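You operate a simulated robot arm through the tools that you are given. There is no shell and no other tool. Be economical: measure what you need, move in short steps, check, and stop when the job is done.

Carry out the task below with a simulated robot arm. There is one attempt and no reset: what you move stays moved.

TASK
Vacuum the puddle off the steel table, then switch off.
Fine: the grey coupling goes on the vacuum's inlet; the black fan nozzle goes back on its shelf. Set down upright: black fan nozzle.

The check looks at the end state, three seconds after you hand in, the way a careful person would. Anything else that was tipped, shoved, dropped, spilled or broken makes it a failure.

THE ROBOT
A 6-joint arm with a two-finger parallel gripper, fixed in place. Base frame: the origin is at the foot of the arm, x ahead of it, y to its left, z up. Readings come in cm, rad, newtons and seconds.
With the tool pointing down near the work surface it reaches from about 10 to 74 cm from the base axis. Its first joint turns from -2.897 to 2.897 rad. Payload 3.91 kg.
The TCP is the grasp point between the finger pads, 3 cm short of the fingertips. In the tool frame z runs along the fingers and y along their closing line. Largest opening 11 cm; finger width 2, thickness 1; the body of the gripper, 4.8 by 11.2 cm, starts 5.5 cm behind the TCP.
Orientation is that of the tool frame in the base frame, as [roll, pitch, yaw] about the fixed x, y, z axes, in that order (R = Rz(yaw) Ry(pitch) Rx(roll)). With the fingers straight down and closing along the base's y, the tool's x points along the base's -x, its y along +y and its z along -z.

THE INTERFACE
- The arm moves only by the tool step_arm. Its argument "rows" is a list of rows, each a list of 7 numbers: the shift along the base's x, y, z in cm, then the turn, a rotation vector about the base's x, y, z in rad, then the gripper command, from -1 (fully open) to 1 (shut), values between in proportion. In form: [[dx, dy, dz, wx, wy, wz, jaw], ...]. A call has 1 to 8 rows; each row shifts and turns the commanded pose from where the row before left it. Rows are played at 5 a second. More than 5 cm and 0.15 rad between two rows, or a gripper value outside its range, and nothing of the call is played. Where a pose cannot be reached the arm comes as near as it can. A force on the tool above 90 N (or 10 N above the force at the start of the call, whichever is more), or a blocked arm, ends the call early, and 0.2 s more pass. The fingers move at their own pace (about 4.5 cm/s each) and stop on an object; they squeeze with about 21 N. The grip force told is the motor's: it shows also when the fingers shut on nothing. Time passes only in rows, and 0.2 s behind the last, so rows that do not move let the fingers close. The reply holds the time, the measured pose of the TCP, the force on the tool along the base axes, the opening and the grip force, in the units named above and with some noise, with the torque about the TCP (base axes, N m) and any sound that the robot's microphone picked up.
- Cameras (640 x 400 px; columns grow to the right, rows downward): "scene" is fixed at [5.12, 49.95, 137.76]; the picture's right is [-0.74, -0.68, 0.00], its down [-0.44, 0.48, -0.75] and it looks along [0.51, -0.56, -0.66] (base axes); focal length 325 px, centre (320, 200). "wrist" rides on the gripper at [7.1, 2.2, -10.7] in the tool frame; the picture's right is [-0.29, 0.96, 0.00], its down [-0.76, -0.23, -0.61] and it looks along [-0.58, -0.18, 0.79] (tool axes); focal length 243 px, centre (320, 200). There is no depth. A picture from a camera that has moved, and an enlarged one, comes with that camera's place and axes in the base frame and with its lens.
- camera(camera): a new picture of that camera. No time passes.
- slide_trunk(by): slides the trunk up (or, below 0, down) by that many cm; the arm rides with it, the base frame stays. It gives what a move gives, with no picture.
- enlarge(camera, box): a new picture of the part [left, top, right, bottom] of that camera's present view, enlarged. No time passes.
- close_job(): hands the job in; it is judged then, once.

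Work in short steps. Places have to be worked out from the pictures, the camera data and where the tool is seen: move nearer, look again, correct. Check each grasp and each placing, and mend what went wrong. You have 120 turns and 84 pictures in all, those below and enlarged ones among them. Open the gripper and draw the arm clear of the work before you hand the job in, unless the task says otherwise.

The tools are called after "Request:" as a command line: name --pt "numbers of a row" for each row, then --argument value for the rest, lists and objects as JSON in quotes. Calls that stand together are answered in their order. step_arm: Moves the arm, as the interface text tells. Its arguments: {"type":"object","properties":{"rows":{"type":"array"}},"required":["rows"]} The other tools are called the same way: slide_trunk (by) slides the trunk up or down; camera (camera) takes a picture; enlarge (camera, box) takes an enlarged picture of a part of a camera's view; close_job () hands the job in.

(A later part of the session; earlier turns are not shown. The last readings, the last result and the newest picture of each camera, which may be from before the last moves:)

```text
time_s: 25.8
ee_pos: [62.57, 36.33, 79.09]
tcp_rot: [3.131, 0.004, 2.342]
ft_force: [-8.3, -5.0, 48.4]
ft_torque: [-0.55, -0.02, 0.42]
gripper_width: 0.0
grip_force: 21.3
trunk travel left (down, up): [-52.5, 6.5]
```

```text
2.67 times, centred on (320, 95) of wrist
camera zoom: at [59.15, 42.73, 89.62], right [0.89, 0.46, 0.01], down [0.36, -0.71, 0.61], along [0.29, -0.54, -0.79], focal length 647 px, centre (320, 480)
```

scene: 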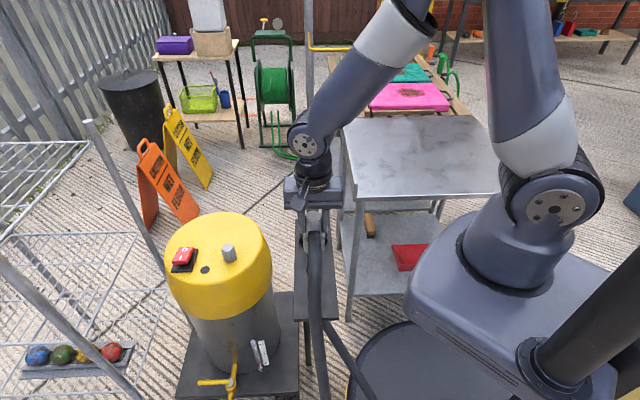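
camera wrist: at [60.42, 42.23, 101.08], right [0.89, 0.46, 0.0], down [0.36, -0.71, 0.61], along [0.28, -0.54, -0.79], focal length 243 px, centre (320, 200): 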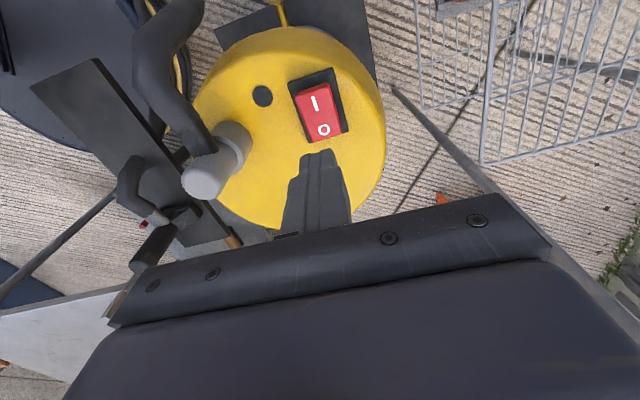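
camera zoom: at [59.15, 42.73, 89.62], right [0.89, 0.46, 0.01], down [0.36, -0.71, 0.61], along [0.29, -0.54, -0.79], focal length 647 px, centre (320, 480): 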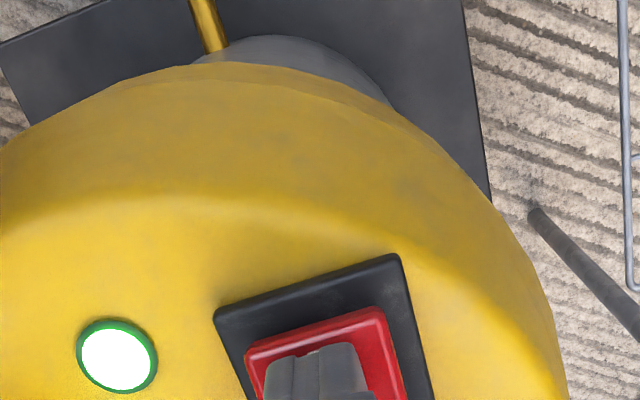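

The lamp is lit: the vacuum is on. I rise and travel to above the nozzle.

Request:
step_arm --pt "0 0 3 0 0 0 1" --pt "0 0 5 0 0 0 1" --pt "0 0 5 0 0 0 -1" --pt "-1 -4.7 0 0 0 0 -1" --pt "-1 -4.7 0 0 0 0 -1" --pt "-1 -4.7 0 0 0 0 -1" --pt "-2 -4.5 0 0 0 0 -1" --pt "-2 -4.5 0 0 0 0 -1"

Request:
step_arm --pt "-2 -4 0 0 0 0 -1" --pt "-2 -4 0 0 0 0 -1" --pt "-0.5 -1.5 0 0 0 0 -1"

Request:
camera --camera "wrist"

Request:
enlarge --camera "scene" --box '[260, 160, 380, 280]'

```text
time_s: 27.6
ee_pos: [55.63, 13.04, 91.06]
tcp_rot: [3.141, -0.001, 2.343]
ft_force: [0.7, -0.6, -1.2]
ft_torque: [-0.03, -0.01, 0.02]
gripper_width: 10.95
grip_force: 0.1
trunk travel left (down, up): [-52.5, 6.5]
```

```text
time_s: 28.4
ee_pos: [51.24, 3.48, 91.07]
tcp_rot: [3.141, 0.001, 2.343]
ft_force: [0.3, -0.2, 0.3]
ft_torque: [-0.03, 0.03, -0.03]
gripper_width: 11.04
grip_force: 0.1
trunk travel left (down, up): [-52.5, 6.5]
```

```text
40 pictures are left
camera wrist: at [47.96, 10.09, 101.71], right [0.89, 0.46, 0.0], down [0.36, -0.71, 0.61], along [0.28, -0.54, -0.79], focal length 243 px, centre (320, 200)
```

wrist: 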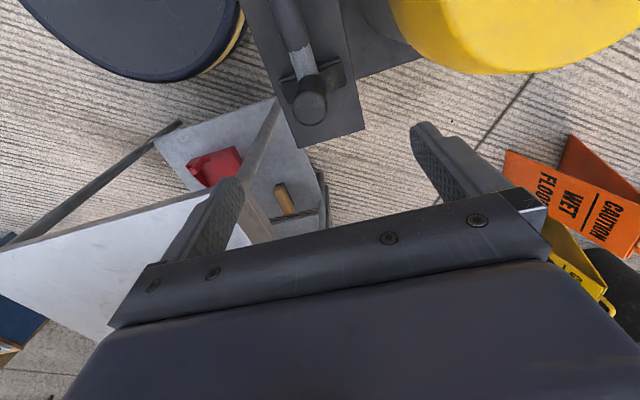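

```text
3.33 times, centred on (320, 220) of scene
camera zoom: at [5.12, 49.95, 137.76], right [-0.74, -0.68, 0.0], down [-0.44, 0.48, -0.75], along [0.51, -0.56, -0.66], focal length 1084 px, centre (320, 133)
```

zoom: 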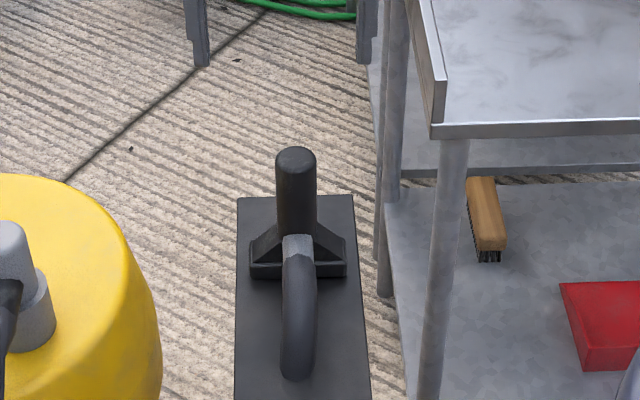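

Grip top now estimated at (50.1, 3.9, ~78). I lower to just above it and re-measure.

Request:
step_arm --pt "-1.1 0.4 -3 0 0 0 -1" --pt "0 0 -3 0 0 0 -1"

Request:
camera --camera "wrist"

Request:
enlarge --camera "scene" --box '[260, 160, 380, 280]'

```text
time_s: 29.0
ee_pos: [50.19, 4.16, 85.11]
tcp_rot: [3.141, -0.001, 2.339]
ft_force: [0.8, -1.2, -0.2]
ft_torque: [-0.04, -0.02, -0.02]
gripper_width: 10.98
grip_force: 0.0
trunk travel left (down, up): [-52.5, 6.5]
```

```text
38 pictures are left
camera wrist: at [46.94, 10.58, 95.76], right [0.89, 0.46, 0.0], down [0.36, -0.71, 0.61], along [0.28, -0.54, -0.79], focal length 243 px, centre (320, 200)
```

wrist: 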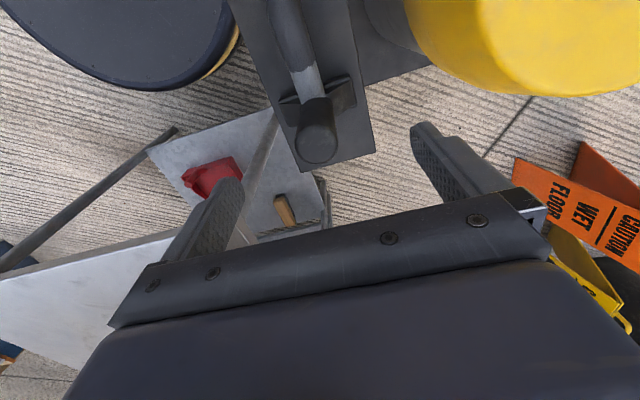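

```text
3.33 times, centred on (320, 220) of scene
camera zoom: at [5.12, 49.95, 137.76], right [-0.74, -0.68, 0.0], down [-0.44, 0.48, -0.75], along [0.51, -0.56, -0.66], focal length 1084 px, centre (320, 133)
```

zoom: 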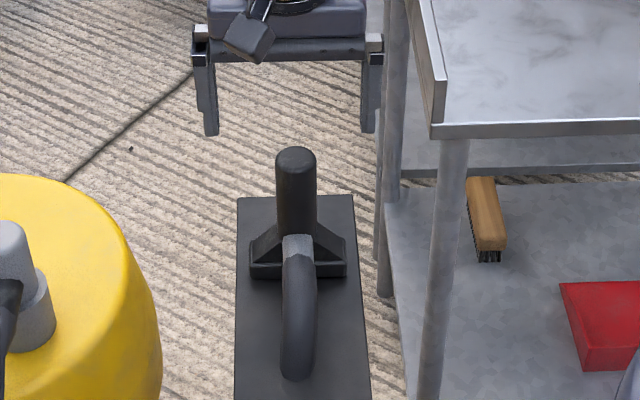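

Grip axis refined to about (50.6, 3.4). I lower to TCP z 74.5 and close.

Request:
step_arm --pt "0.4 -0.7 -3 0 0 0 -1" --pt "0 0 -4 0 0 0 -1" --pt "0 0 -3.6 0 0 0 -1" --pt "0 0 0 0 0 0 1" --pt "0 0 0 0 0 0 1" --pt "0 0 0 0 0 0 1" --pt "0 0 0 0 0 0 1" --pt "0 0 0 0 0 0 1"

Request:
enlarge --camera "scene" --box '[260, 160, 380, 280]'

Request:
enlarge --camera "wrist" --box '[220, 40, 440, 240]'

```text
time_s: 30.8
ee_pos: [50.49, 3.33, 74.58]
tcp_rot: [3.141, -0.002, 2.34]
ft_force: [-0.2, 0.7, 0.7]
ft_torque: [0.04, -0.03, -0.02]
gripper_width: 3.32
grip_force: 21.1
trunk travel left (down, up): [-52.5, 6.5]
```

```text
3.33 times, centred on (320, 220) of scene
camera zoom: at [5.12, 49.95, 137.76], right [-0.74, -0.68, 0.0], down [-0.44, 0.48, -0.75], along [0.51, -0.56, -0.66], focal length 1084 px, centre (320, 133)
```

zoom: 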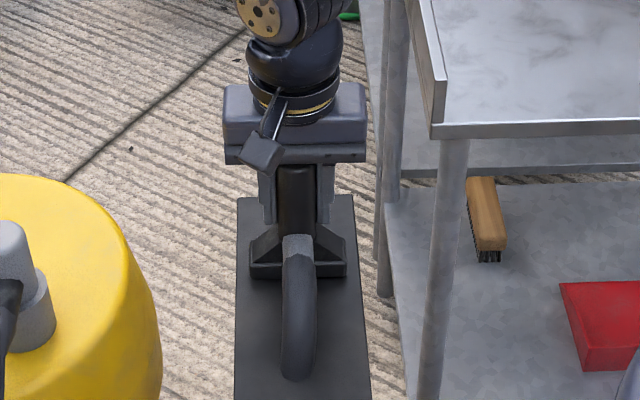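

```text
2.00 times, centred on (330, 140) of wrist
camera zoom: at [47.09, 9.83, 85.16], right [0.89, 0.46, 0.0], down [0.36, -0.71, 0.61], along [0.28, -0.54, -0.79], focal length 485 px, centre (300, 320)
```

zoom: 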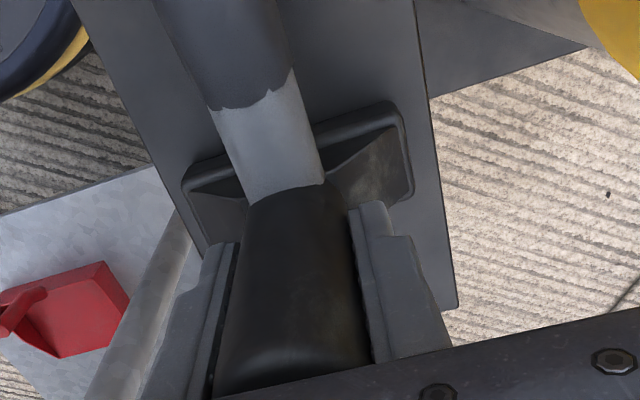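

Gripped at 3.32 cm; resting pose (50.5, 3.3, 74.6) noted for the return. I lift it.

Request:
step_arm --pt "0 0 2 0 0 0 1" --pt "0 0 4 0 0 0 1" --pt "0 0 5 0 0 0 1" --pt "0 0 5 0 0 0 1" --pt "0 0 4 0 0 0 1"

Request:
camera --camera "scene"

```text
time_s: 32.0
ee_pos: [50.22, 3.3, 94.62]
tcp_rot: [-3.141, 0.0, 2.341]
ft_force: [0.2, -0.3, -1.3]
ft_torque: [-0.03, 0.0, 0.03]
gripper_width: 3.29
grip_force: 21.3
trunk travel left (down, up): [-52.5, 6.5]
```

```text
34 pictures are left
```

scene: 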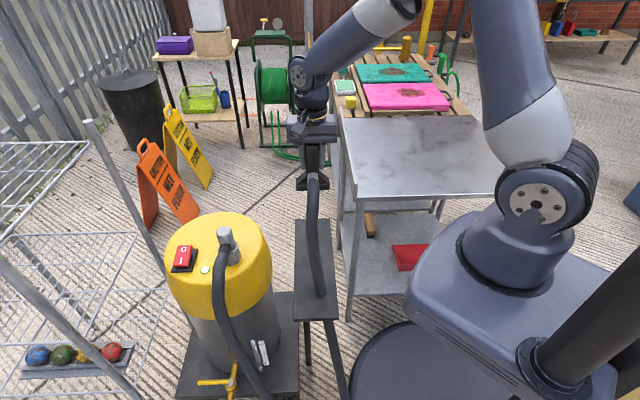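

Nozzle in hand, hose follows. I move toward the table's near corner at height and look across the table for the puddle.

Request:
step_arm --pt "-2 -4.5 0 0 0 0 1" --pt "-2 -4.5 0 0 0 0 1" --pt "-2 -4.5 0 0 0 0 1" --pt "-1 -4.5 0 0 0 0 1" --pt "0 -4.5 0 0 0 0 1"

Request:
camera --camera "wrist"

Request:
enlarge --camera "scene" --box '[300, 80, 520, 220]'

```text
time_s: 33.2
ee_pos: [43.43, -19.24, 94.59]
tcp_rot: [3.141, 0.001, 2.34]
ft_force: [0.5, -0.6, -1.9]
ft_torque: [0.0, 0.0, 0.01]
gripper_width: 3.3
grip_force: 20.7
trunk travel left (down, up): [-52.5, 6.5]
```

```text
33 pictures are left
camera wrist: at [40.12, -12.82, 105.16], right [0.89, 0.46, 0.0], down [0.36, -0.71, 0.61], along [0.28, -0.54, -0.79], focal length 243 px, centre (320, 200)
```

wrist: 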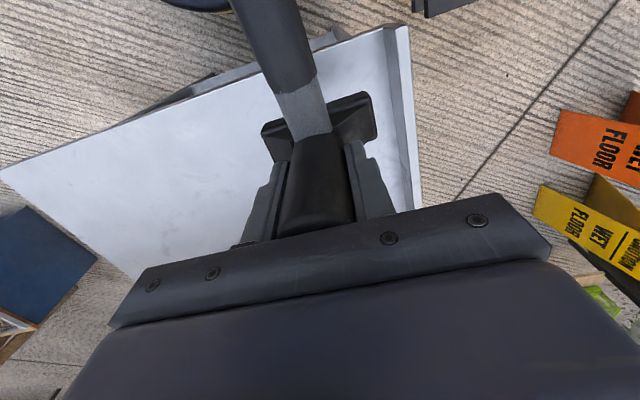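

```text
2.86 times, centred on (410, 150) of scene
camera zoom: at [5.12, 49.95, 137.76], right [-0.74, -0.68, 0.0], down [-0.44, 0.48, -0.75], along [0.51, -0.56, -0.66], focal length 929 px, centre (63, 343)
```

zoom: 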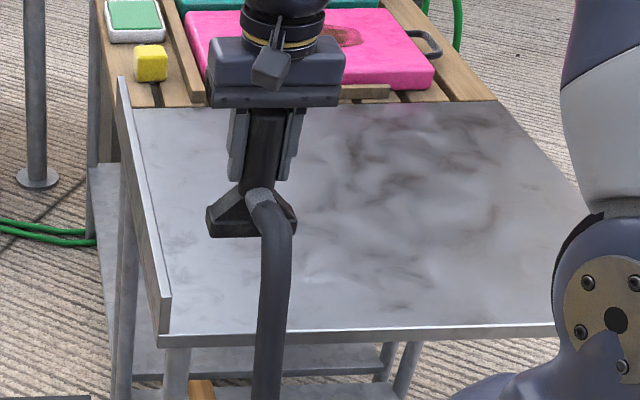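

The swirled, distorted patch in the table's middle looks like the water: spanning roughly from (33, -30) to (48, -60). I move over its near side and lower to feel for the table.

Request:
step_arm --pt "-1.7 -4.4 0 0 0 0 1" --pt "-1.7 -4.4 -2 0 0 0 1" --pt "-1.7 -4.4 -1.5 0 0 0 1" --pt "0 0 -1.5 0 0 0 1" --pt "0 0 -1 0 0 0 1"

Request:
enlarge --camera "scene" --box '[320, 90, 510, 220]'

```text
refused: row 2 steps farther than a row can; nothing moved
```

```text
3.08 times, centred on (415, 155) of scene
camera zoom: at [5.12, 49.95, 137.76], right [-0.74, -0.68, 0.0], down [-0.44, 0.48, -0.75], along [0.51, -0.56, -0.66], focal length 1001 px, centre (28, 338)
```

zoom: 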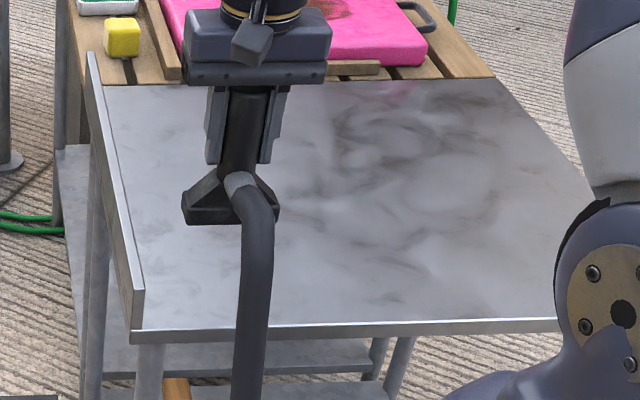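

Request:
step_arm --pt "-1.7 -4.4 0 0 0 0 1" --pt "-1.7 -4.4 0 0 0 0 1" --pt "-1.7 -4.4 -1 0 0 0 1" --pt "0 0 -3 0 0 0 1" --pt "0 0 -2 0 0 0 1" --pt "0 0 -0.6 0 0 0 1" --pt "0 0 -0.3 0 0 0 1"

Request:
enlarge --camera "scene" --box '[320, 90, 510, 220]'

```text
time_s: 34.8
ee_pos: [38.32, -32.27, 87.68]
tcp_rot: [-3.141, 0.001, 2.341]
ft_force: [-0.1, 0.1, -0.4]
ft_torque: [-0.01, -0.01, -0.01]
gripper_width: 3.32
grip_force: 21.1
trunk travel left (down, up): [-52.5, 6.5]
```

```text
3.08 times, centred on (415, 155) of scene
camera zoom: at [5.12, 49.95, 137.76], right [-0.74, -0.68, 0.0], down [-0.44, 0.48, -0.75], along [0.51, -0.56, -0.66], focal length 1001 px, centre (28, 338)
```

zoom: 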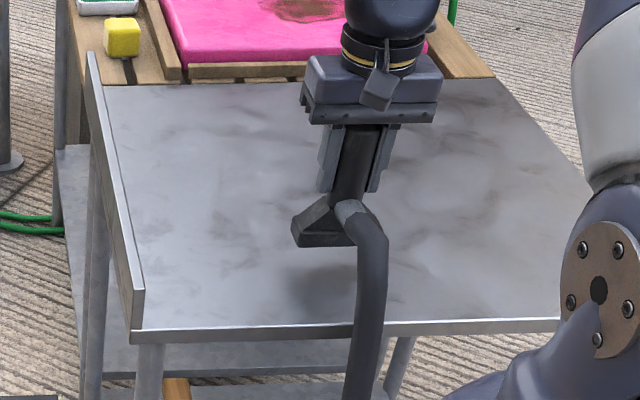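

Still above the table (its reflection lies lower). I lower gently until contact.

Request:
step_arm --pt "0 0 -0.4 0 0 0 1" --pt "0 0 -0.4 0 0 0 1" --pt "0 0 -0.3 0 0 0 1" --pt "0 0 -0.3 0 0 0 1"

```text
time_s: 35.8
ee_pos: [38.33, -32.34, 86.35]
tcp_rot: [3.141, 0.0, 2.34]
ft_force: [-0.1, 0.5, -1.0]
ft_torque: [-0.03, -0.02, -0.03]
gripper_width: 3.28
grip_force: 20.8
trunk travel left (down, up): [-52.5, 6.5]
```

Request:
step_arm --pt "0 0 -0.3 0 0 0 1" --pt "0 0 -0.3 0 0 0 1" --pt "0 0 -0.3 0 0 0 1" --pt "0 0 -0.3 0 0 0 1"

Request:
enlarge --camera "scene" --box '[320, 90, 510, 220]'

```text
time_s: 36.8
ee_pos: [38.38, -32.15, 85.23]
tcp_rot: [-3.141, -0.001, 2.338]
ft_force: [0.5, -1.0, -0.7]
ft_torque: [-0.01, -0.02, 0.03]
gripper_width: 3.32
grip_force: 21.1
trunk travel left (down, up): [-52.5, 6.5]
```

```text
3.08 times, centred on (415, 155) of scene
camera zoom: at [5.12, 49.95, 137.76], right [-0.74, -0.68, 0.0], down [-0.44, 0.48, -0.75], along [0.51, -0.56, -0.66], focal length 1001 px, centre (28, 338)
```

zoom: 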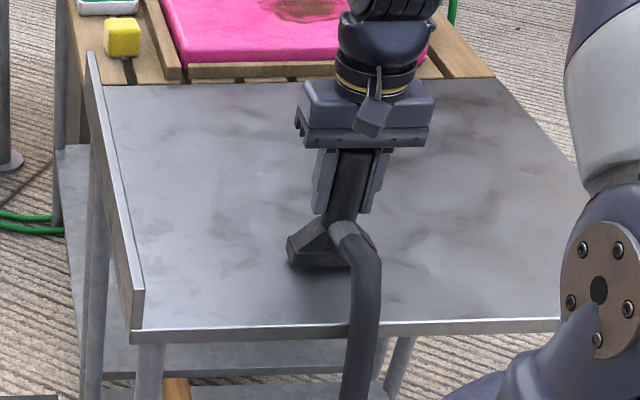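

Request:
step_arm --pt "0 0 -0.25 0 0 0 1" --pt "0 0 -0.25 0 0 0 1" --pt "0 0 -0.25 0 0 0 1" --pt "0 0 -0.25 0 0 0 1"

```text
time_s: 37.8
ee_pos: [38.28, -32.22, 84.46]
tcp_rot: [3.14, 0.003, 2.341]
ft_force: [1.7, 1.5, 17.4]
ft_torque: [0.03, -0.05, 0.01]
gripper_width: 3.38
grip_force: 21.0
trunk travel left (down, up): [-52.5, 6.5]
```

Contact: table level is at TCP z 84.45. I raise slightly to hover about 2 mm over it and sweep along the table away from me, listening.

Request:
step_arm --pt "0 0 0.4 0 0 0 1" --pt "1.4 -1.4 0 0 0 0 1" --pt "1.4 -1.4 0 0 0 0 1" --pt "1.4 -1.4 0 0 0 0 1" --pt "1.4 -1.4 0 0 0 0 1" --pt "1.4 -1.4 0 0 0 0 1" --pt "1.4 -1.4 0 0 0 0 1" --pt "1.4 -1.4 0 0 0 0 1"

Request:
enlarge --camera "scene" --box '[320, 90, 510, 220]'

```text
time_s: 39.6
ee_pos: [48.07, -42.03, 84.65]
tcp_rot: [3.141, 0.0, 2.34]
ft_force: [0.5, 0.6, -1.4]
ft_torque: [0.02, -0.02, 0.01]
gripper_width: 3.31
grip_force: 20.5
trunk travel left (down, up): [-52.5, 6.5]
```

```text
3.08 times, centred on (415, 155) of scene
camera zoom: at [5.12, 49.95, 137.76], right [-0.74, -0.68, 0.0], down [-0.44, 0.48, -0.75], along [0.51, -0.56, -0.66], focal length 1001 px, centre (28, 338)
```

zoom: 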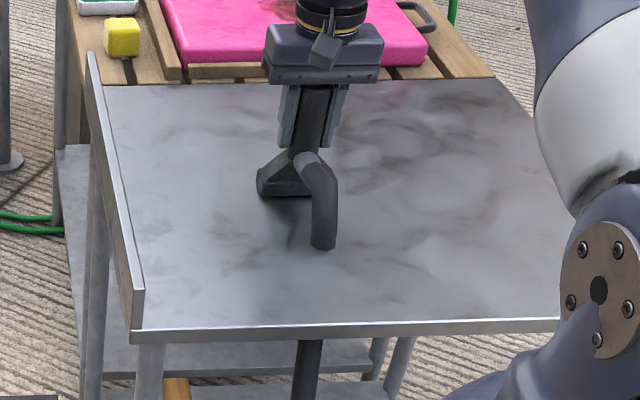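

No pick-up sound yet. I extend this strip, then shift over and sweep back.

Request:
step_arm --pt "1.4 -1.4 0 0 0 0 1" --pt "1.4 -1.4 0 0 0 0 1" --pt "1.4 -1.4 0 0 0 0 1" --pt "-2 -2 0 0 0 0 1" --pt "-2.2 -2.2 0 0 0 0 1" --pt "-1.4 1.4 0 0 0 0 1" --pt "-1.4 1.4 0 0 0 0 1" --pt "-1.4 1.4 0 0 0 0 1"

Request:
step_arm --pt "-1.4 1.4 0 0 0 0 1" --pt "-1.4 1.4 0 0 0 0 1" --pt "-1.4 1.4 0 0 0 0 1" --pt "-1.4 1.4 0 0 0 0 1" --pt "-1.4 1.4 0 0 0 0 1" --pt "-1.4 1.4 0 0 0 0 1" --pt "-1.4 1.4 0 0 0 0 1"

Request:
enlarge --camera "scene" --box '[320, 90, 510, 220]'

```text
time_s: 41.4
ee_pos: [44.06, -46.24, 84.51]
tcp_rot: [-3.141, 0.0, 2.341]
ft_force: [0.0, -0.8, -1.2]
ft_torque: [-0.01, -0.03, 0.01]
gripper_width: 3.32
grip_force: 21.1
trunk travel left (down, up): [-52.5, 6.5]
```

```text
time_s: 43.0
ee_pos: [34.09, -36.59, 84.52]
tcp_rot: [-3.141, 0.0, 2.34]
ft_force: [-1.1, 0.5, -1.4]
ft_torque: [-0.02, -0.01, -0.03]
gripper_width: 3.31
grip_force: 21.4
trunk travel left (down, up): [-52.5, 6.5]
```

```text
3.08 times, centred on (415, 155) of scene
camera zoom: at [5.12, 49.95, 137.76], right [-0.74, -0.68, 0.0], down [-0.44, 0.48, -0.75], along [0.51, -0.56, -0.66], focal length 1001 px, centre (28, 338)
```

zoom: 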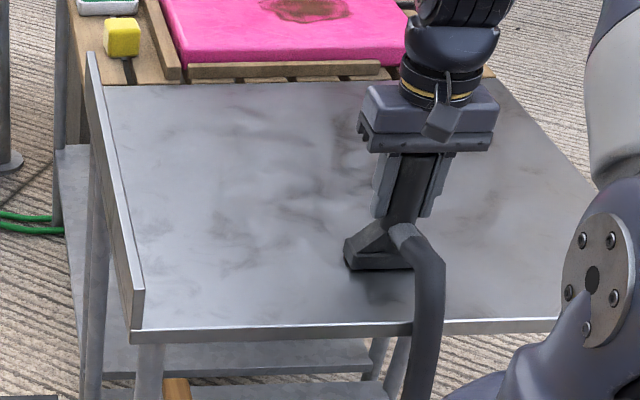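

The swirled area further right (around (38, -55)) is not covered yet. I shift over and sweep there.

Request:
step_arm --pt "-2 -2 0 0 0 0 1" --pt "-2.2 -2.2 0 0 0 0 1" --pt "1.4 -1.4 0 0 0 0 1" --pt "1.4 -1.4 0 0 0 0 1" --pt "1.4 -1.4 0 0 0 0 1" --pt "1.4 -1.4 0 0 0 0 1" --pt "1.4 -1.4 0 0 0 0 1" --pt "1.4 -1.4 0 0 0 0 1"

Request:
step_arm --pt "1.4 -1.4 0 0 0 0 1" --pt "1.4 -1.4 0 0 0 0 1" --pt "1.4 -1.4 0 0 0 0 1" --pt "1.4 -1.4 0 0 0 0 1"

Request:
enlarge --camera "scene" --box '[320, 90, 510, 220]'

```text
time_s: 44.8
ee_pos: [38.43, -49.23, 84.51]
tcp_rot: [-3.14, 0.001, 2.342]
ft_force: [0.7, -0.3, -0.7]
ft_torque: [0.01, -0.03, 0.01]
gripper_width: 3.31
grip_force: 21.2
trunk travel left (down, up): [-52.5, 6.5]
```

```text
time_s: 45.8
ee_pos: [43.81, -54.76, 84.42]
tcp_rot: [3.141, 0.0, 2.343]
ft_force: [-0.1, -0.3, -0.3]
ft_torque: [0.03, -0.01, 0.0]
gripper_width: 3.3
grip_force: 21.4
trunk travel left (down, up): [-52.5, 6.5]
```

```text
3.08 times, centred on (415, 155) of scene
camera zoom: at [5.12, 49.95, 137.76], right [-0.74, -0.68, 0.0], down [-0.44, 0.48, -0.75], along [0.51, -0.56, -0.66], focal length 1001 px, centre (28, 338)
```

zoom: 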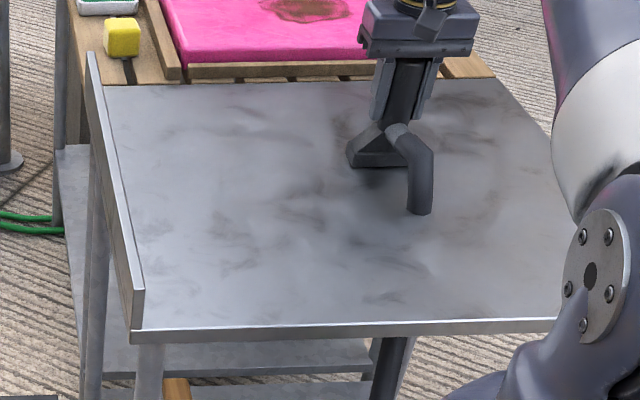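

The table seems to get plainer behind the nozzle. I continue with the next strips to the right.

Request:
step_arm --pt "1.4 -1.4 0 0 0 0 1" --pt "-2 -2 0 0 0 0 1" --pt "-1.8 -1.8 0 0 0 0 1" --pt "-1.4 1.4 0 0 0 0 1" --pt "-1.4 1.4 0 0 0 0 1" --pt "-1.4 1.4 0 0 0 0 1" --pt "-1.4 1.4 0 0 0 0 1" --pt "-1.4 1.4 0 0 0 0 1"

Request:
step_arm --pt "-1.4 1.4 0 0 0 0 1" --pt "-1.4 1.4 0 0 0 0 1" --pt "-1.4 1.4 0 0 0 0 1" --pt "-1.4 1.4 0 0 0 0 1" --pt "-1.4 1.4 0 0 0 0 1" --pt "-1.4 1.4 0 0 0 0 1"

Request:
enlarge --camera "scene" --box '[320, 90, 510, 220]'

```text
time_s: 47.6
ee_pos: [34.44, -52.77, 84.65]
tcp_rot: [3.14, 0.0, 2.34]
ft_force: [0.1, -0.1, -2.3]
ft_torque: [0.0, 0.04, -0.02]
gripper_width: 3.33
grip_force: 21.1
trunk travel left (down, up): [-52.5, 6.5]
```

```text
time_s: 49.0
ee_pos: [26.12, -44.45, 84.52]
tcp_rot: [-3.141, 0.001, 2.338]
ft_force: [-0.3, 0.1, -2.2]
ft_torque: [0.01, 0.02, 0.01]
gripper_width: 3.28
grip_force: 21.2
trunk travel left (down, up): [-52.5, 6.5]
```

```text
3.08 times, centred on (415, 155) of scene
camera zoom: at [5.12, 49.95, 137.76], right [-0.74, -0.68, 0.0], down [-0.44, 0.48, -0.75], along [0.51, -0.56, -0.66], focal length 1001 px, centre (28, 338)
```

zoom: 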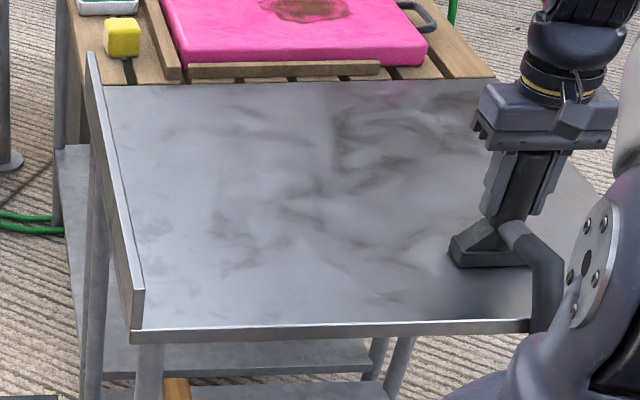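

No clear outline remains to compare yet; I sweep the last right-hand strip out and come back across the far part.

Request:
step_arm --pt "-1.8 -1.8 0 0 0 0 1" --pt "-1.8 -1.8 0 0 0 0 1" --pt "1.6 -1.6 0 0 0 0 1" --pt "1.6 -1.6 0 0 0 0 1" --pt "1.6 -1.6 0 0 0 0 1" --pt "1.6 -1.6 0 0 0 0 1" --pt "1.6 -1.6 0 0 0 0 1" --pt "1.6 -1.6 0 0 0 0 1"

Request:
step_arm --pt "1.6 -1.6 0 0 0 0 1" --pt "1.6 -1.6 0 0 0 0 1" --pt "1.6 -1.6 0 0 0 0 1" --pt "0.5 -0.5 0 0 0 0 1"

Request:
enlarge --camera "scene" --box '[320, 90, 510, 220]'

```text
time_s: 50.8
ee_pos: [32.02, -57.57, 84.33]
tcp_rot: [-3.141, -0.003, 2.341]
ft_force: [-0.3, 0.0, -1.2]
ft_torque: [-0.03, -0.02, 0.01]
gripper_width: 3.32
grip_force: 21.3
trunk travel left (down, up): [-52.5, 6.5]
```

```text
time_s: 51.8
ee_pos: [37.15, -62.66, 84.44]
tcp_rot: [3.14, 0.001, 2.341]
ft_force: [-0.6, -0.2, -0.8]
ft_torque: [-0.05, -0.05, -0.03]
gripper_width: 3.3
grip_force: 21.5
out of reach, approached as far as the arm can: row 4
trunk travel left (down, up): [-52.5, 6.5]
```

```text
3.08 times, centred on (415, 155) of scene
camera zoom: at [5.12, 49.95, 137.76], right [-0.74, -0.68, 0.0], down [-0.44, 0.48, -0.75], along [0.51, -0.56, -0.66], focal length 1001 px, centre (28, 338)
```

zoom: 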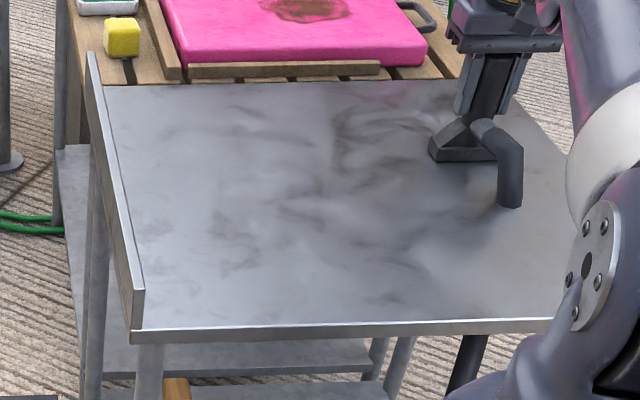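

I raise, go over to the left strips (toward the raised lip) and sweep those too.

Request:
step_arm --pt "-1 2 3 0 0 0 1" --pt "2.5 3.5 0 0 0 0 1" --pt "3 3.5 0 0 0 0 1" --pt "3 3.5 0 0 0 0 1" --pt "3 3.5 0 0 0 0 1" --pt "3 3.5 0 0 0 0 1" --pt "3.2 1.2 0 0 0 0 1"

```text
time_s: 53.4
ee_pos: [53.97, -41.7, 87.59]
tcp_rot: [3.141, 0.001, 2.342]
ft_force: [-0.2, -0.4, -1.7]
ft_torque: [-0.03, 0.01, 0.04]
gripper_width: 3.34
grip_force: 21.0
trunk travel left (down, up): [-52.5, 6.5]
```

Request:
step_arm --pt "0 0 -2 0 0 0 1" --pt "0.5 0.5 -0.9 0 0 0 1" --pt "-1.6 1.6 0 0 0 0 1" --pt "-1.6 1.6 0 0 0 0 1" --pt "-1.6 1.6 0 0 0 0 1" --pt "-1.6 1.6 0 0 0 0 1" --pt "-1.6 1.6 0 0 0 0 1" --pt "-1.6 1.6 0 0 0 0 1"

Request:
step_arm --pt "-1.6 1.6 0 0 0 0 1" --pt "-1.6 1.6 0 0 0 0 1" --pt "2 2 0 0 0 0 1" --pt "2 2 0 0 0 0 1" --pt "1.6 -1.6 0 0 0 0 1" --pt "1.6 -1.6 0 0 0 0 1" --pt "1.6 -1.6 0 0 0 0 1" --pt "1.6 -1.6 0 0 0 0 1"

Request:
camera --camera "scene"

```text
time_s: 55.2
ee_pos: [44.76, -31.77, 84.6]
tcp_rot: [-3.141, 0.0, 2.343]
ft_force: [-0.7, 0.5, -1.9]
ft_torque: [0.02, -0.04, -0.05]
gripper_width: 3.32
grip_force: 21.4
trunk travel left (down, up): [-52.5, 6.5]
```

```text
time_s: 57.0
ee_pos: [52.01, -30.79, 84.85]
tcp_rot: [-3.141, 0.0, 2.342]
ft_force: [-0.3, 0.6, -2.5]
ft_torque: [-0.02, -0.04, 0.01]
gripper_width: 3.29
grip_force: 21.1
trunk travel left (down, up): [-52.5, 6.5]
```

```text
23 pictures are left
```

scene: 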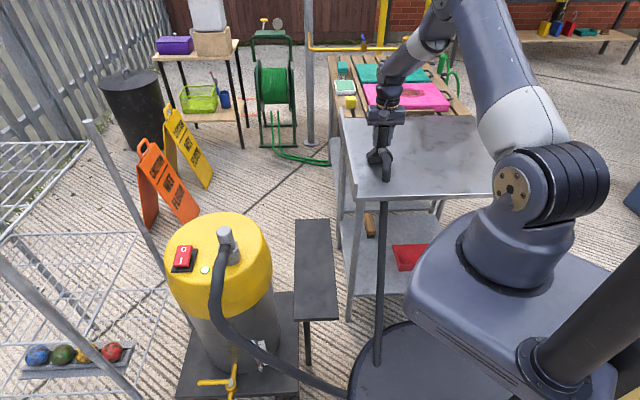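

Request:
enlarge --camera "scene" --box '[415, 110, 505, 200]'

```text
4.44 times, centred on (460, 155) of scene
camera zoom: at [5.12, 49.95, 137.76], right [-0.74, -0.68, 0.0], down [-0.44, 0.48, -0.75], along [0.51, -0.56, -0.66], focal length 1445 px, centre (-302, 400)
```

zoom: 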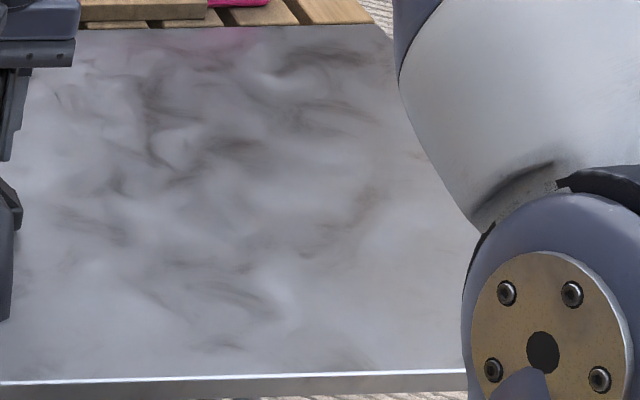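

The right part looks unchanged from the first picture, so those swirls are only steel texture. I finish this strip, then lift away to compare the left part.

Request:
step_arm --pt "1.6 -1.6 0 0 0 0 1" --pt "1.6 -1.6 0 0 0 0 1" --pt "1.6 -1.6 0 0 0 0 1" --pt "0.8 -0.8 0 0 0 0 1"

Request:
step_arm --pt "0 0 4 0 0 0 1" --pt "-3.4 -0.5 3 0 0 0 1" --pt "-4 -0.5 3 0 0 0 1" --pt "-4.5 0 2 0 0 0 1" --pt "-4.8 0 1 0 0 0 1" --pt "-4.9 0 0 0 0 0 1" --pt "-4.9 0 0 0 0 0 1" --pt "-3 0 0 0 0 0 1"

Request:
enlarge --camera "scene" --box '[335, 110, 425, 200]'

Request:
camera --camera "wrist"

```text
time_s: 58.0
ee_pos: [57.59, -36.38, 84.77]
tcp_rot: [-3.14, 0.0, 2.345]
ft_force: [-0.3, 0.0, -1.4]
ft_torque: [0.01, 0.01, 0.01]
gripper_width: 3.31
grip_force: 21.4
trunk travel left (down, up): [-52.5, 6.5]
```

```text
refused: row 3 steps farther than a row can; nothing moved
```

```text
4.44 times, centred on (380, 155) of scene
camera zoom: at [5.12, 49.95, 137.76], right [-0.74, -0.68, 0.0], down [-0.44, 0.48, -0.75], along [0.51, -0.56, -0.66], focal length 1445 px, centre (53, 400)
```

zoom: 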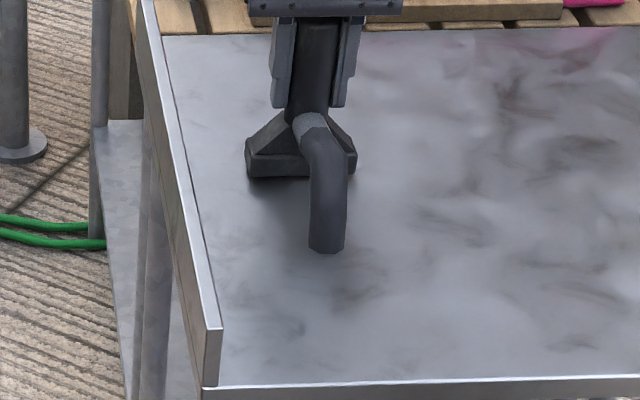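

```text
20 pictures are left
camera wrist: at [54.29, -29.97, 95.34], right [0.89, 0.46, 0.0], down [0.36, -0.71, 0.61], along [0.28, -0.54, -0.79], focal length 243 px, centre (320, 200)
```

wrist: 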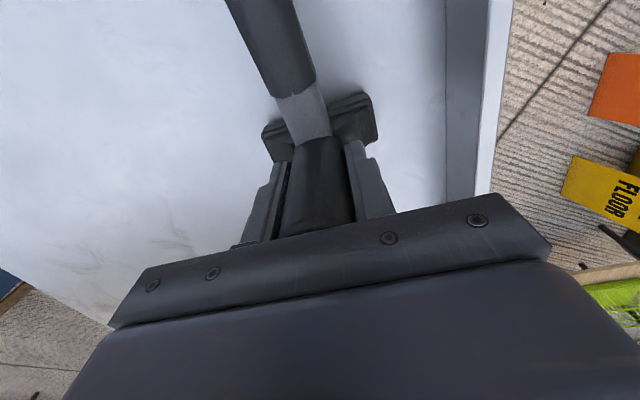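

The swirls remain, so I return to the same pose as before sweeping and take the identical view for a true before/after comparison.

Request:
step_arm --pt "0 0 5 0 0 0 1" --pt "0 0 4.9 0 0 0 1" --pt "-2.9 3.4 0 0 0 0 1" --pt "-2.9 3.4 0 0 0 0 1" --pt "-2.8 3.4 0 0 0 0 1" --pt "-2.8 3.4 0 0 0 0 1" --pt "-2.8 3.5 0 0 0 0 1"

Request:
enlarge --camera "scene" --box '[320, 90, 510, 220]'

```text
time_s: 59.6
ee_pos: [43.22, -19.3, 94.64]
tcp_rot: [3.141, 0.0, 2.339]
ft_force: [0.0, 0.0, -1.1]
ft_torque: [0.01, 0.01, 0.03]
gripper_width: 3.32
grip_force: 21.6
trunk travel left (down, up): [-52.5, 6.5]
```

```text
3.08 times, centred on (415, 155) of scene
camera zoom: at [5.12, 49.95, 137.76], right [-0.74, -0.68, 0.0], down [-0.44, 0.48, -0.75], along [0.51, -0.56, -0.66], focal length 1001 px, centre (28, 338)
```

zoom: 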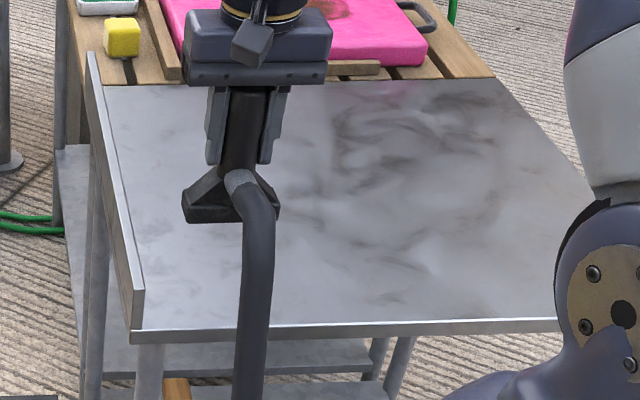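

Request:
enlarge --camera "wrist" --box '[0, 20, 420, 270]'

```text
1.52 times, centred on (210, 145) of wrist
camera zoom: at [40.06, -12.78, 105.16], right [0.89, 0.46, 0.0], down [0.36, -0.71, 0.61], along [0.28, -0.54, -0.79], focal length 370 px, centre (488, 284)
```

zoom: 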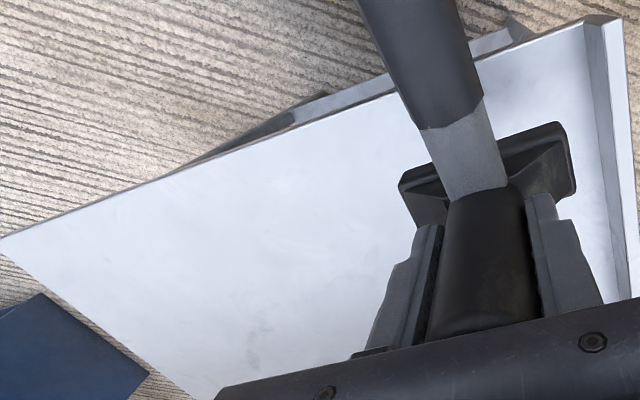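

The near part looks clean and white. To be sure, I do a second, lower and denser pass over the whole table with the mouth just touching, starting with the strip along the lip from the near edge.

Request:
step_arm --pt "0 0.8 -4 0 0 0 1" --pt "0 0 -4 0 0 0 1" --pt "0 0 -1.5 0 0 0 1" --pt "0 0 -0.3 0 0 0 1" --pt "0 0 -0.2 0 0 0 1" --pt "0 0 -0.2 0 0 0 1"

```text
time_s: 61.0
ee_pos: [43.54, -18.58, 84.42]
tcp_rot: [-3.141, 0.002, 2.34]
ft_force: [-0.9, 2.4, 6.1]
ft_torque: [0.03, 0.04, -0.02]
gripper_width: 3.32
grip_force: 20.8
trunk travel left (down, up): [-52.5, 6.5]
```

Light contact of 6 N here. I drag along the lip strip in contact.

Request:
step_arm --pt "1.5 -1.5 0.1 0 0 0 1" --pt "1.5 -1.5 0 0 0 0 1" --pt "1.5 -1.5 0 0 0 0 1" --pt "1.5 -1.5 0 0 0 0 1" --pt "1.5 -1.5 0 0 0 0 1" --pt "1.5 -1.5 0 0 0 0 1" --pt "1.5 -1.5 0 0 0 0 1" --pt "1.5 -1.5 0 0 0 0 1"

Request:
step_arm --pt "1.5 -1.5 0 0 0 0 1" --pt "1.5 -1.5 0 0 0 0 1" --pt "1.5 -1.5 0 0 0 0 1" --pt "1.2 -1.2 0 0 0 0 1" --pt "-1.8 -1.8 0 0 0 0 1" --pt "-1.8 -1.8 0 0 0 0 1" --pt "-1.5 1.5 0 0 0 0 1" --pt "-1.5 1.5 0 0 0 0 1"

Request:
step_arm --pt "-1.5 1.5 0 0 0 0 1" --pt "-1.5 1.5 0 0 0 0 1" --pt "-1.5 1.5 0 0 0 0 1" --pt "-1.5 1.5 0 0 0 0 1" --pt "-1.5 1.5 0 0 0 0 1" --pt "-1.5 1.5 0 0 0 0 1" --pt "-1.5 1.5 0 0 0 0 1" --pt "-1.5 1.5 0 0 0 0 1"

```text
time_s: 62.8
ee_pos: [55.42, -30.36, 84.58]
tcp_rot: [-3.141, 0.001, 2.341]
ft_force: [-0.5, 0.0, -1.0]
ft_torque: [0.01, -0.01, 0.04]
gripper_width: 3.31
grip_force: 20.6
trunk travel left (down, up): [-52.5, 6.5]
```

```text
time_s: 64.6
ee_pos: [54.39, -36.88, 84.51]
tcp_rot: [-3.14, 0.001, 2.343]
ft_force: [0.7, 0.5, -1.1]
ft_torque: [-0.01, 0.0, 0.03]
gripper_width: 3.29
grip_force: 21.3
trunk travel left (down, up): [-52.5, 6.5]
```

```text
time_s: 66.4
ee_pos: [42.54, -24.94, 84.62]
tcp_rot: [-3.142, 0.0, 2.34]
ft_force: [0.2, -0.4, -0.7]
ft_torque: [0.02, 0.02, -0.02]
gripper_width: 3.31
grip_force: 21.2
trunk travel left (down, up): [-52.5, 6.5]
```

Request:
step_arm --pt "-1.5 1.5 -0.15 0 0 0 1" --pt "-1.5 1.5 0 0 0 0 1" --pt "-1.8 -1.8 0 0 0 0 1" --pt "-1.8 -1.8 0 0 0 0 1" --pt "1.5 -1.5 0 0 0 0 1" --pt "1.5 -1.5 0 0 0 0 1" --pt "1.5 -1.5 0 0 0 0 1" --pt "1.5 -1.5 0 0 0 0 1"

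Request:
step_arm --pt "1.5 -1.5 0 0 0 0 1" --pt "1.5 -1.5 0 0 0 0 1" --pt "1.5 -1.5 0 0 0 0 1" --pt "1.5 -1.5 0 0 0 0 1" --pt "1.5 -1.5 0 0 0 0 1" --pt "1.5 -1.5 0 0 0 0 1" --pt "1.5 -1.5 0 0 0 0 1" --pt "1.5 -1.5 0 0 0 0 1"

Request:
enlarge --camera "scene" --box '[320, 90, 510, 220]'

```text
time_s: 68.2
ee_pos: [41.87, -31.45, 84.29]
tcp_rot: [3.142, 0.001, 2.342]
ft_force: [-0.4, 0.2, 7.0]
ft_torque: [-0.05, -0.04, 0.0]
gripper_width: 3.31
grip_force: 21.3
trunk travel left (down, up): [-52.5, 6.5]
```

```text
time_s: 70.0
ee_pos: [53.79, -43.46, 84.18]
tcp_rot: [-3.141, -0.001, 2.34]
ft_force: [-0.9, 0.0, -1.5]
ft_torque: [-0.02, 0.0, -0.02]
gripper_width: 3.3
grip_force: 21.1
trunk travel left (down, up): [-52.5, 6.5]
```

```text
3.08 times, centred on (415, 155) of scene
camera zoom: at [5.12, 49.95, 137.76], right [-0.74, -0.68, 0.0], down [-0.44, 0.48, -0.75], along [0.51, -0.56, -0.66], focal length 1001 px, centre (28, 338)
```

zoom: 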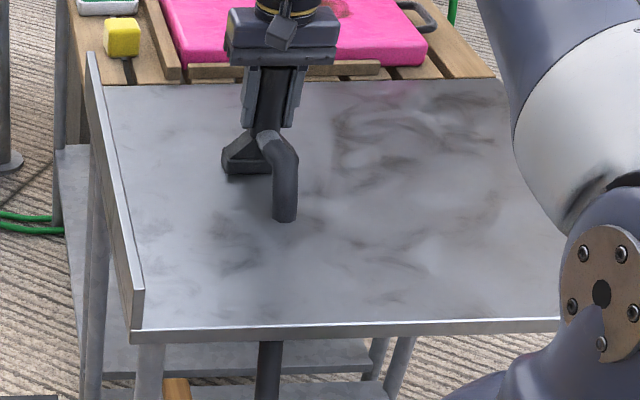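

At the far side there is no contact at 84.2, so the table there is slightly lower; I feel for it.

Request:
step_arm --pt "1 -1 0 0 0 0 1" --pt "0 0 -0.2 0 0 0 1" --pt "0 0 -0.2 0 0 0 1" --pt "0 0 -0.1 0 0 0 1"

```text
time_s: 71.0
ee_pos: [54.83, -44.41, 84.05]
tcp_rot: [-3.141, 0.003, 2.34]
ft_force: [-1.3, 1.9, 16.1]
ft_torque: [-0.11, -0.09, 0.01]
gripper_width: 3.34
grip_force: 20.4
trunk travel left (down, up): [-52.5, 6.5]
```

Request:
step_arm --pt "0 0 0.25 0 0 0 1" --pt "-1.8 -1.8 0 0 0 0 1" --pt "-1.8 -1.8 0 0 0 0 1" --pt "-1.5 1.5 0 0 0 0 1" --pt "-1.5 1.5 0.02 0 0 0 1" --pt "-1.5 1.5 0.02 0 0 0 1" --pt "-1.5 1.5 0.02 0 0 0 1" --pt "-1.5 1.5 0.02 0 0 0 1"

Request:
step_arm --pt "-1.5 1.5 0.02 0 0 0 1" --pt "-1.5 1.5 0.02 0 0 0 1" --pt "-1.5 1.5 0.02 0 0 0 1" --pt "-1.5 1.5 0.02 0 0 0 1" --pt "-1.5 1.5 0.02 0 0 0 1" --pt "-1.5 1.5 0.02 0 0 0 1" --pt "-1.5 1.5 0.02 0 0 0 1" --pt "-1 1 0.02 0 0 0 1"

Request:
step_arm --pt "-1.8 -1.8 0 0 0 0 1" --pt "-1.8 -1.8 0 0 0 0 1" --pt "1.5 -1.5 -0.02 0 0 0 1" --pt "1.5 -1.5 -0.02 0 0 0 1" --pt "1.5 -1.5 -0.02 0 0 0 1" --pt "1.5 -1.5 -0.02 0 0 0 1" --pt "1.5 -1.5 -0.02 0 0 0 1" --pt "1.5 -1.5 -0.02 0 0 0 1"

Request:
step_arm --pt "1.5 -1.5 -0.02 0 0 0 1" --pt "1.5 -1.5 -0.02 0 0 0 1" --pt "1.5 -1.5 -0.02 0 0 0 1" --pt "1.5 -1.5 -0.02 0 0 0 1" --pt "1.5 -1.5 -0.02 0 0 0 1" --pt "1.5 -1.5 -0.02 0 0 0 1" --pt "1.2 -1.2 -0.02 0 0 0 1"

```text
time_s: 72.8
ee_pos: [43.51, -40.76, 84.25]
tcp_rot: [3.141, -0.001, 2.341]
ft_force: [-0.6, -0.4, -1.8]
ft_torque: [0.0, 0.0, -0.01]
gripper_width: 3.31
grip_force: 21.1
trunk travel left (down, up): [-52.5, 6.5]
```

```text
time_s: 74.6
ee_pos: [32.28, -29.05, 84.21]
tcp_rot: [3.141, -0.001, 2.339]
ft_force: [0.4, -0.4, -2.2]
ft_torque: [0.04, -0.03, -0.02]
gripper_width: 3.31
grip_force: 20.6
trunk travel left (down, up): [-52.5, 6.5]
```

```text
time_s: 76.4
ee_pos: [37.61, -41.72, 84.13]
tcp_rot: [3.141, -0.002, 2.34]
ft_force: [0.2, -0.1, -0.8]
ft_torque: [-0.02, 0.04, -0.01]
gripper_width: 3.3
grip_force: 21.4
trunk travel left (down, up): [-52.5, 6.5]
```

```text
time_s: 78.0
ee_pos: [47.72, -51.99, 84.14]
tcp_rot: [3.141, 0.001, 2.341]
ft_force: [-0.8, 0.9, 6.9]
ft_torque: [-0.07, -0.07, 0.01]
gripper_width: 3.3
grip_force: 21.3
trunk travel left (down, up): [-52.5, 6.5]
```

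Request:
step_arm --pt "0 0 0.15 0 0 0 1" --pt "-1.8 -1.8 0 0 0 0 1" --pt "-1.8 -1.8 0 0 0 0 1" --pt "-1.5 1.5 0 0 0 0 1" --pt "-1.5 1.5 0 0 0 0 1" --pt "-1.5 1.5 0 0 0 0 1" --pt "-1.5 1.5 0 0 0 0 1" --pt "-1.5 1.5 0 0 0 0 1"

Request:
step_arm --pt "-1.5 1.5 0 0 0 0 1" --pt "-1.5 1.5 0 0 0 0 1" --pt "-1.5 1.5 0 0 0 0 1" --pt "-1.5 1.5 0 0 0 0 1" --pt "-1.5 1.5 0 0 0 0 1" --pt "-1.5 1.5 0 0 0 0 1" --pt "-1.5 1.5 0 0 0 0 1" --pt "-1 1 0 0 0 0 1"

Request:
step_arm --pt "-1.8 -1.8 0 0 0 0 1" --pt "-1.8 -1.8 0 0 0 0 1" --pt "1.5 -1.5 0 0 0 0 1" --pt "1.5 -1.5 0 0 0 0 1" --pt "1.5 -1.5 0 0 0 0 1" --pt "1.5 -1.5 0 0 0 0 1" --pt "1.5 -1.5 0 0 0 0 1" --pt "1.5 -1.5 0 0 0 0 1"

Request:
step_arm --pt "1.5 -1.5 0 0 0 0 1" --pt "1.5 -1.5 0 0 0 0 1" --pt "1.5 -1.5 0 0 0 0 1" --pt "1.5 -1.5 0 0 0 0 1" --pt "1.5 -1.5 0 0 0 0 1" --pt "1.5 -1.5 0 0 0 0 1"

Request:
enlarge --camera "scene" --box '[320, 90, 510, 220]'

```text
time_s: 79.8
ee_pos: [36.69, -47.88, 84.12]
tcp_rot: [-3.141, -0.001, 2.341]
ft_force: [-0.4, -0.4, -1.2]
ft_torque: [-0.01, 0.03, 0.01]
gripper_width: 3.28
grip_force: 20.7
trunk travel left (down, up): [-52.5, 6.5]
```

```text
time_s: 81.6
ee_pos: [25.31, -36.44, 84.06]
tcp_rot: [-3.141, -0.001, 2.343]
ft_force: [0.3, 1.1, -1.4]
ft_torque: [-0.01, -0.01, 0.0]
gripper_width: 3.3
grip_force: 21.2
trunk travel left (down, up): [-52.5, 6.5]
```

```text
time_s: 83.4
ee_pos: [30.71, -49.08, 84.19]
tcp_rot: [-3.141, 0.0, 2.341]
ft_force: [-0.3, 0.0, -1.4]
ft_torque: [0.0, -0.03, 0.02]
gripper_width: 3.33
grip_force: 21.1
trunk travel left (down, up): [-52.5, 6.5]
```

```text
time_s: 84.8
ee_pos: [39.48, -58.15, 84.06]
tcp_rot: [3.141, 0.0, 2.339]
ft_force: [0.3, 0.1, -0.1]
ft_torque: [-0.04, 0.02, 0.01]
gripper_width: 3.3
grip_force: 20.9
trunk travel left (down, up): [-52.5, 6.5]
```

```text
3.08 times, centred on (415, 155) of scene
camera zoom: at [5.12, 49.95, 137.76], right [-0.74, -0.68, 0.0], down [-0.44, 0.48, -0.75], along [0.51, -0.56, -0.66], focal length 1001 px, centre (28, 338)
```

zoom: 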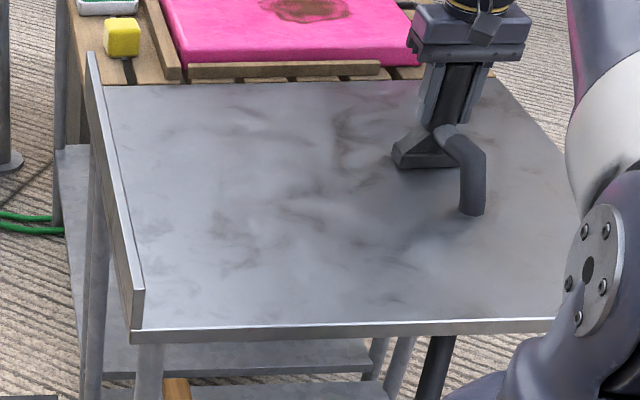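

Still only static texture. I check the far zone of the table, beyond the strips, with the wrist camera from here.

Request:
camera --camera "wrist"

```text
15 pictures are left
camera wrist: at [36.29, -51.64, 94.72], right [0.89, 0.46, 0.0], down [0.36, -0.71, 0.61], along [0.28, -0.54, -0.79], focal length 243 px, centre (320, 200)
```

wrist: 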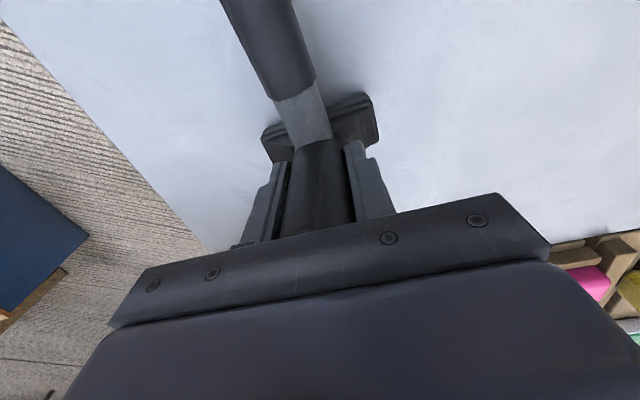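

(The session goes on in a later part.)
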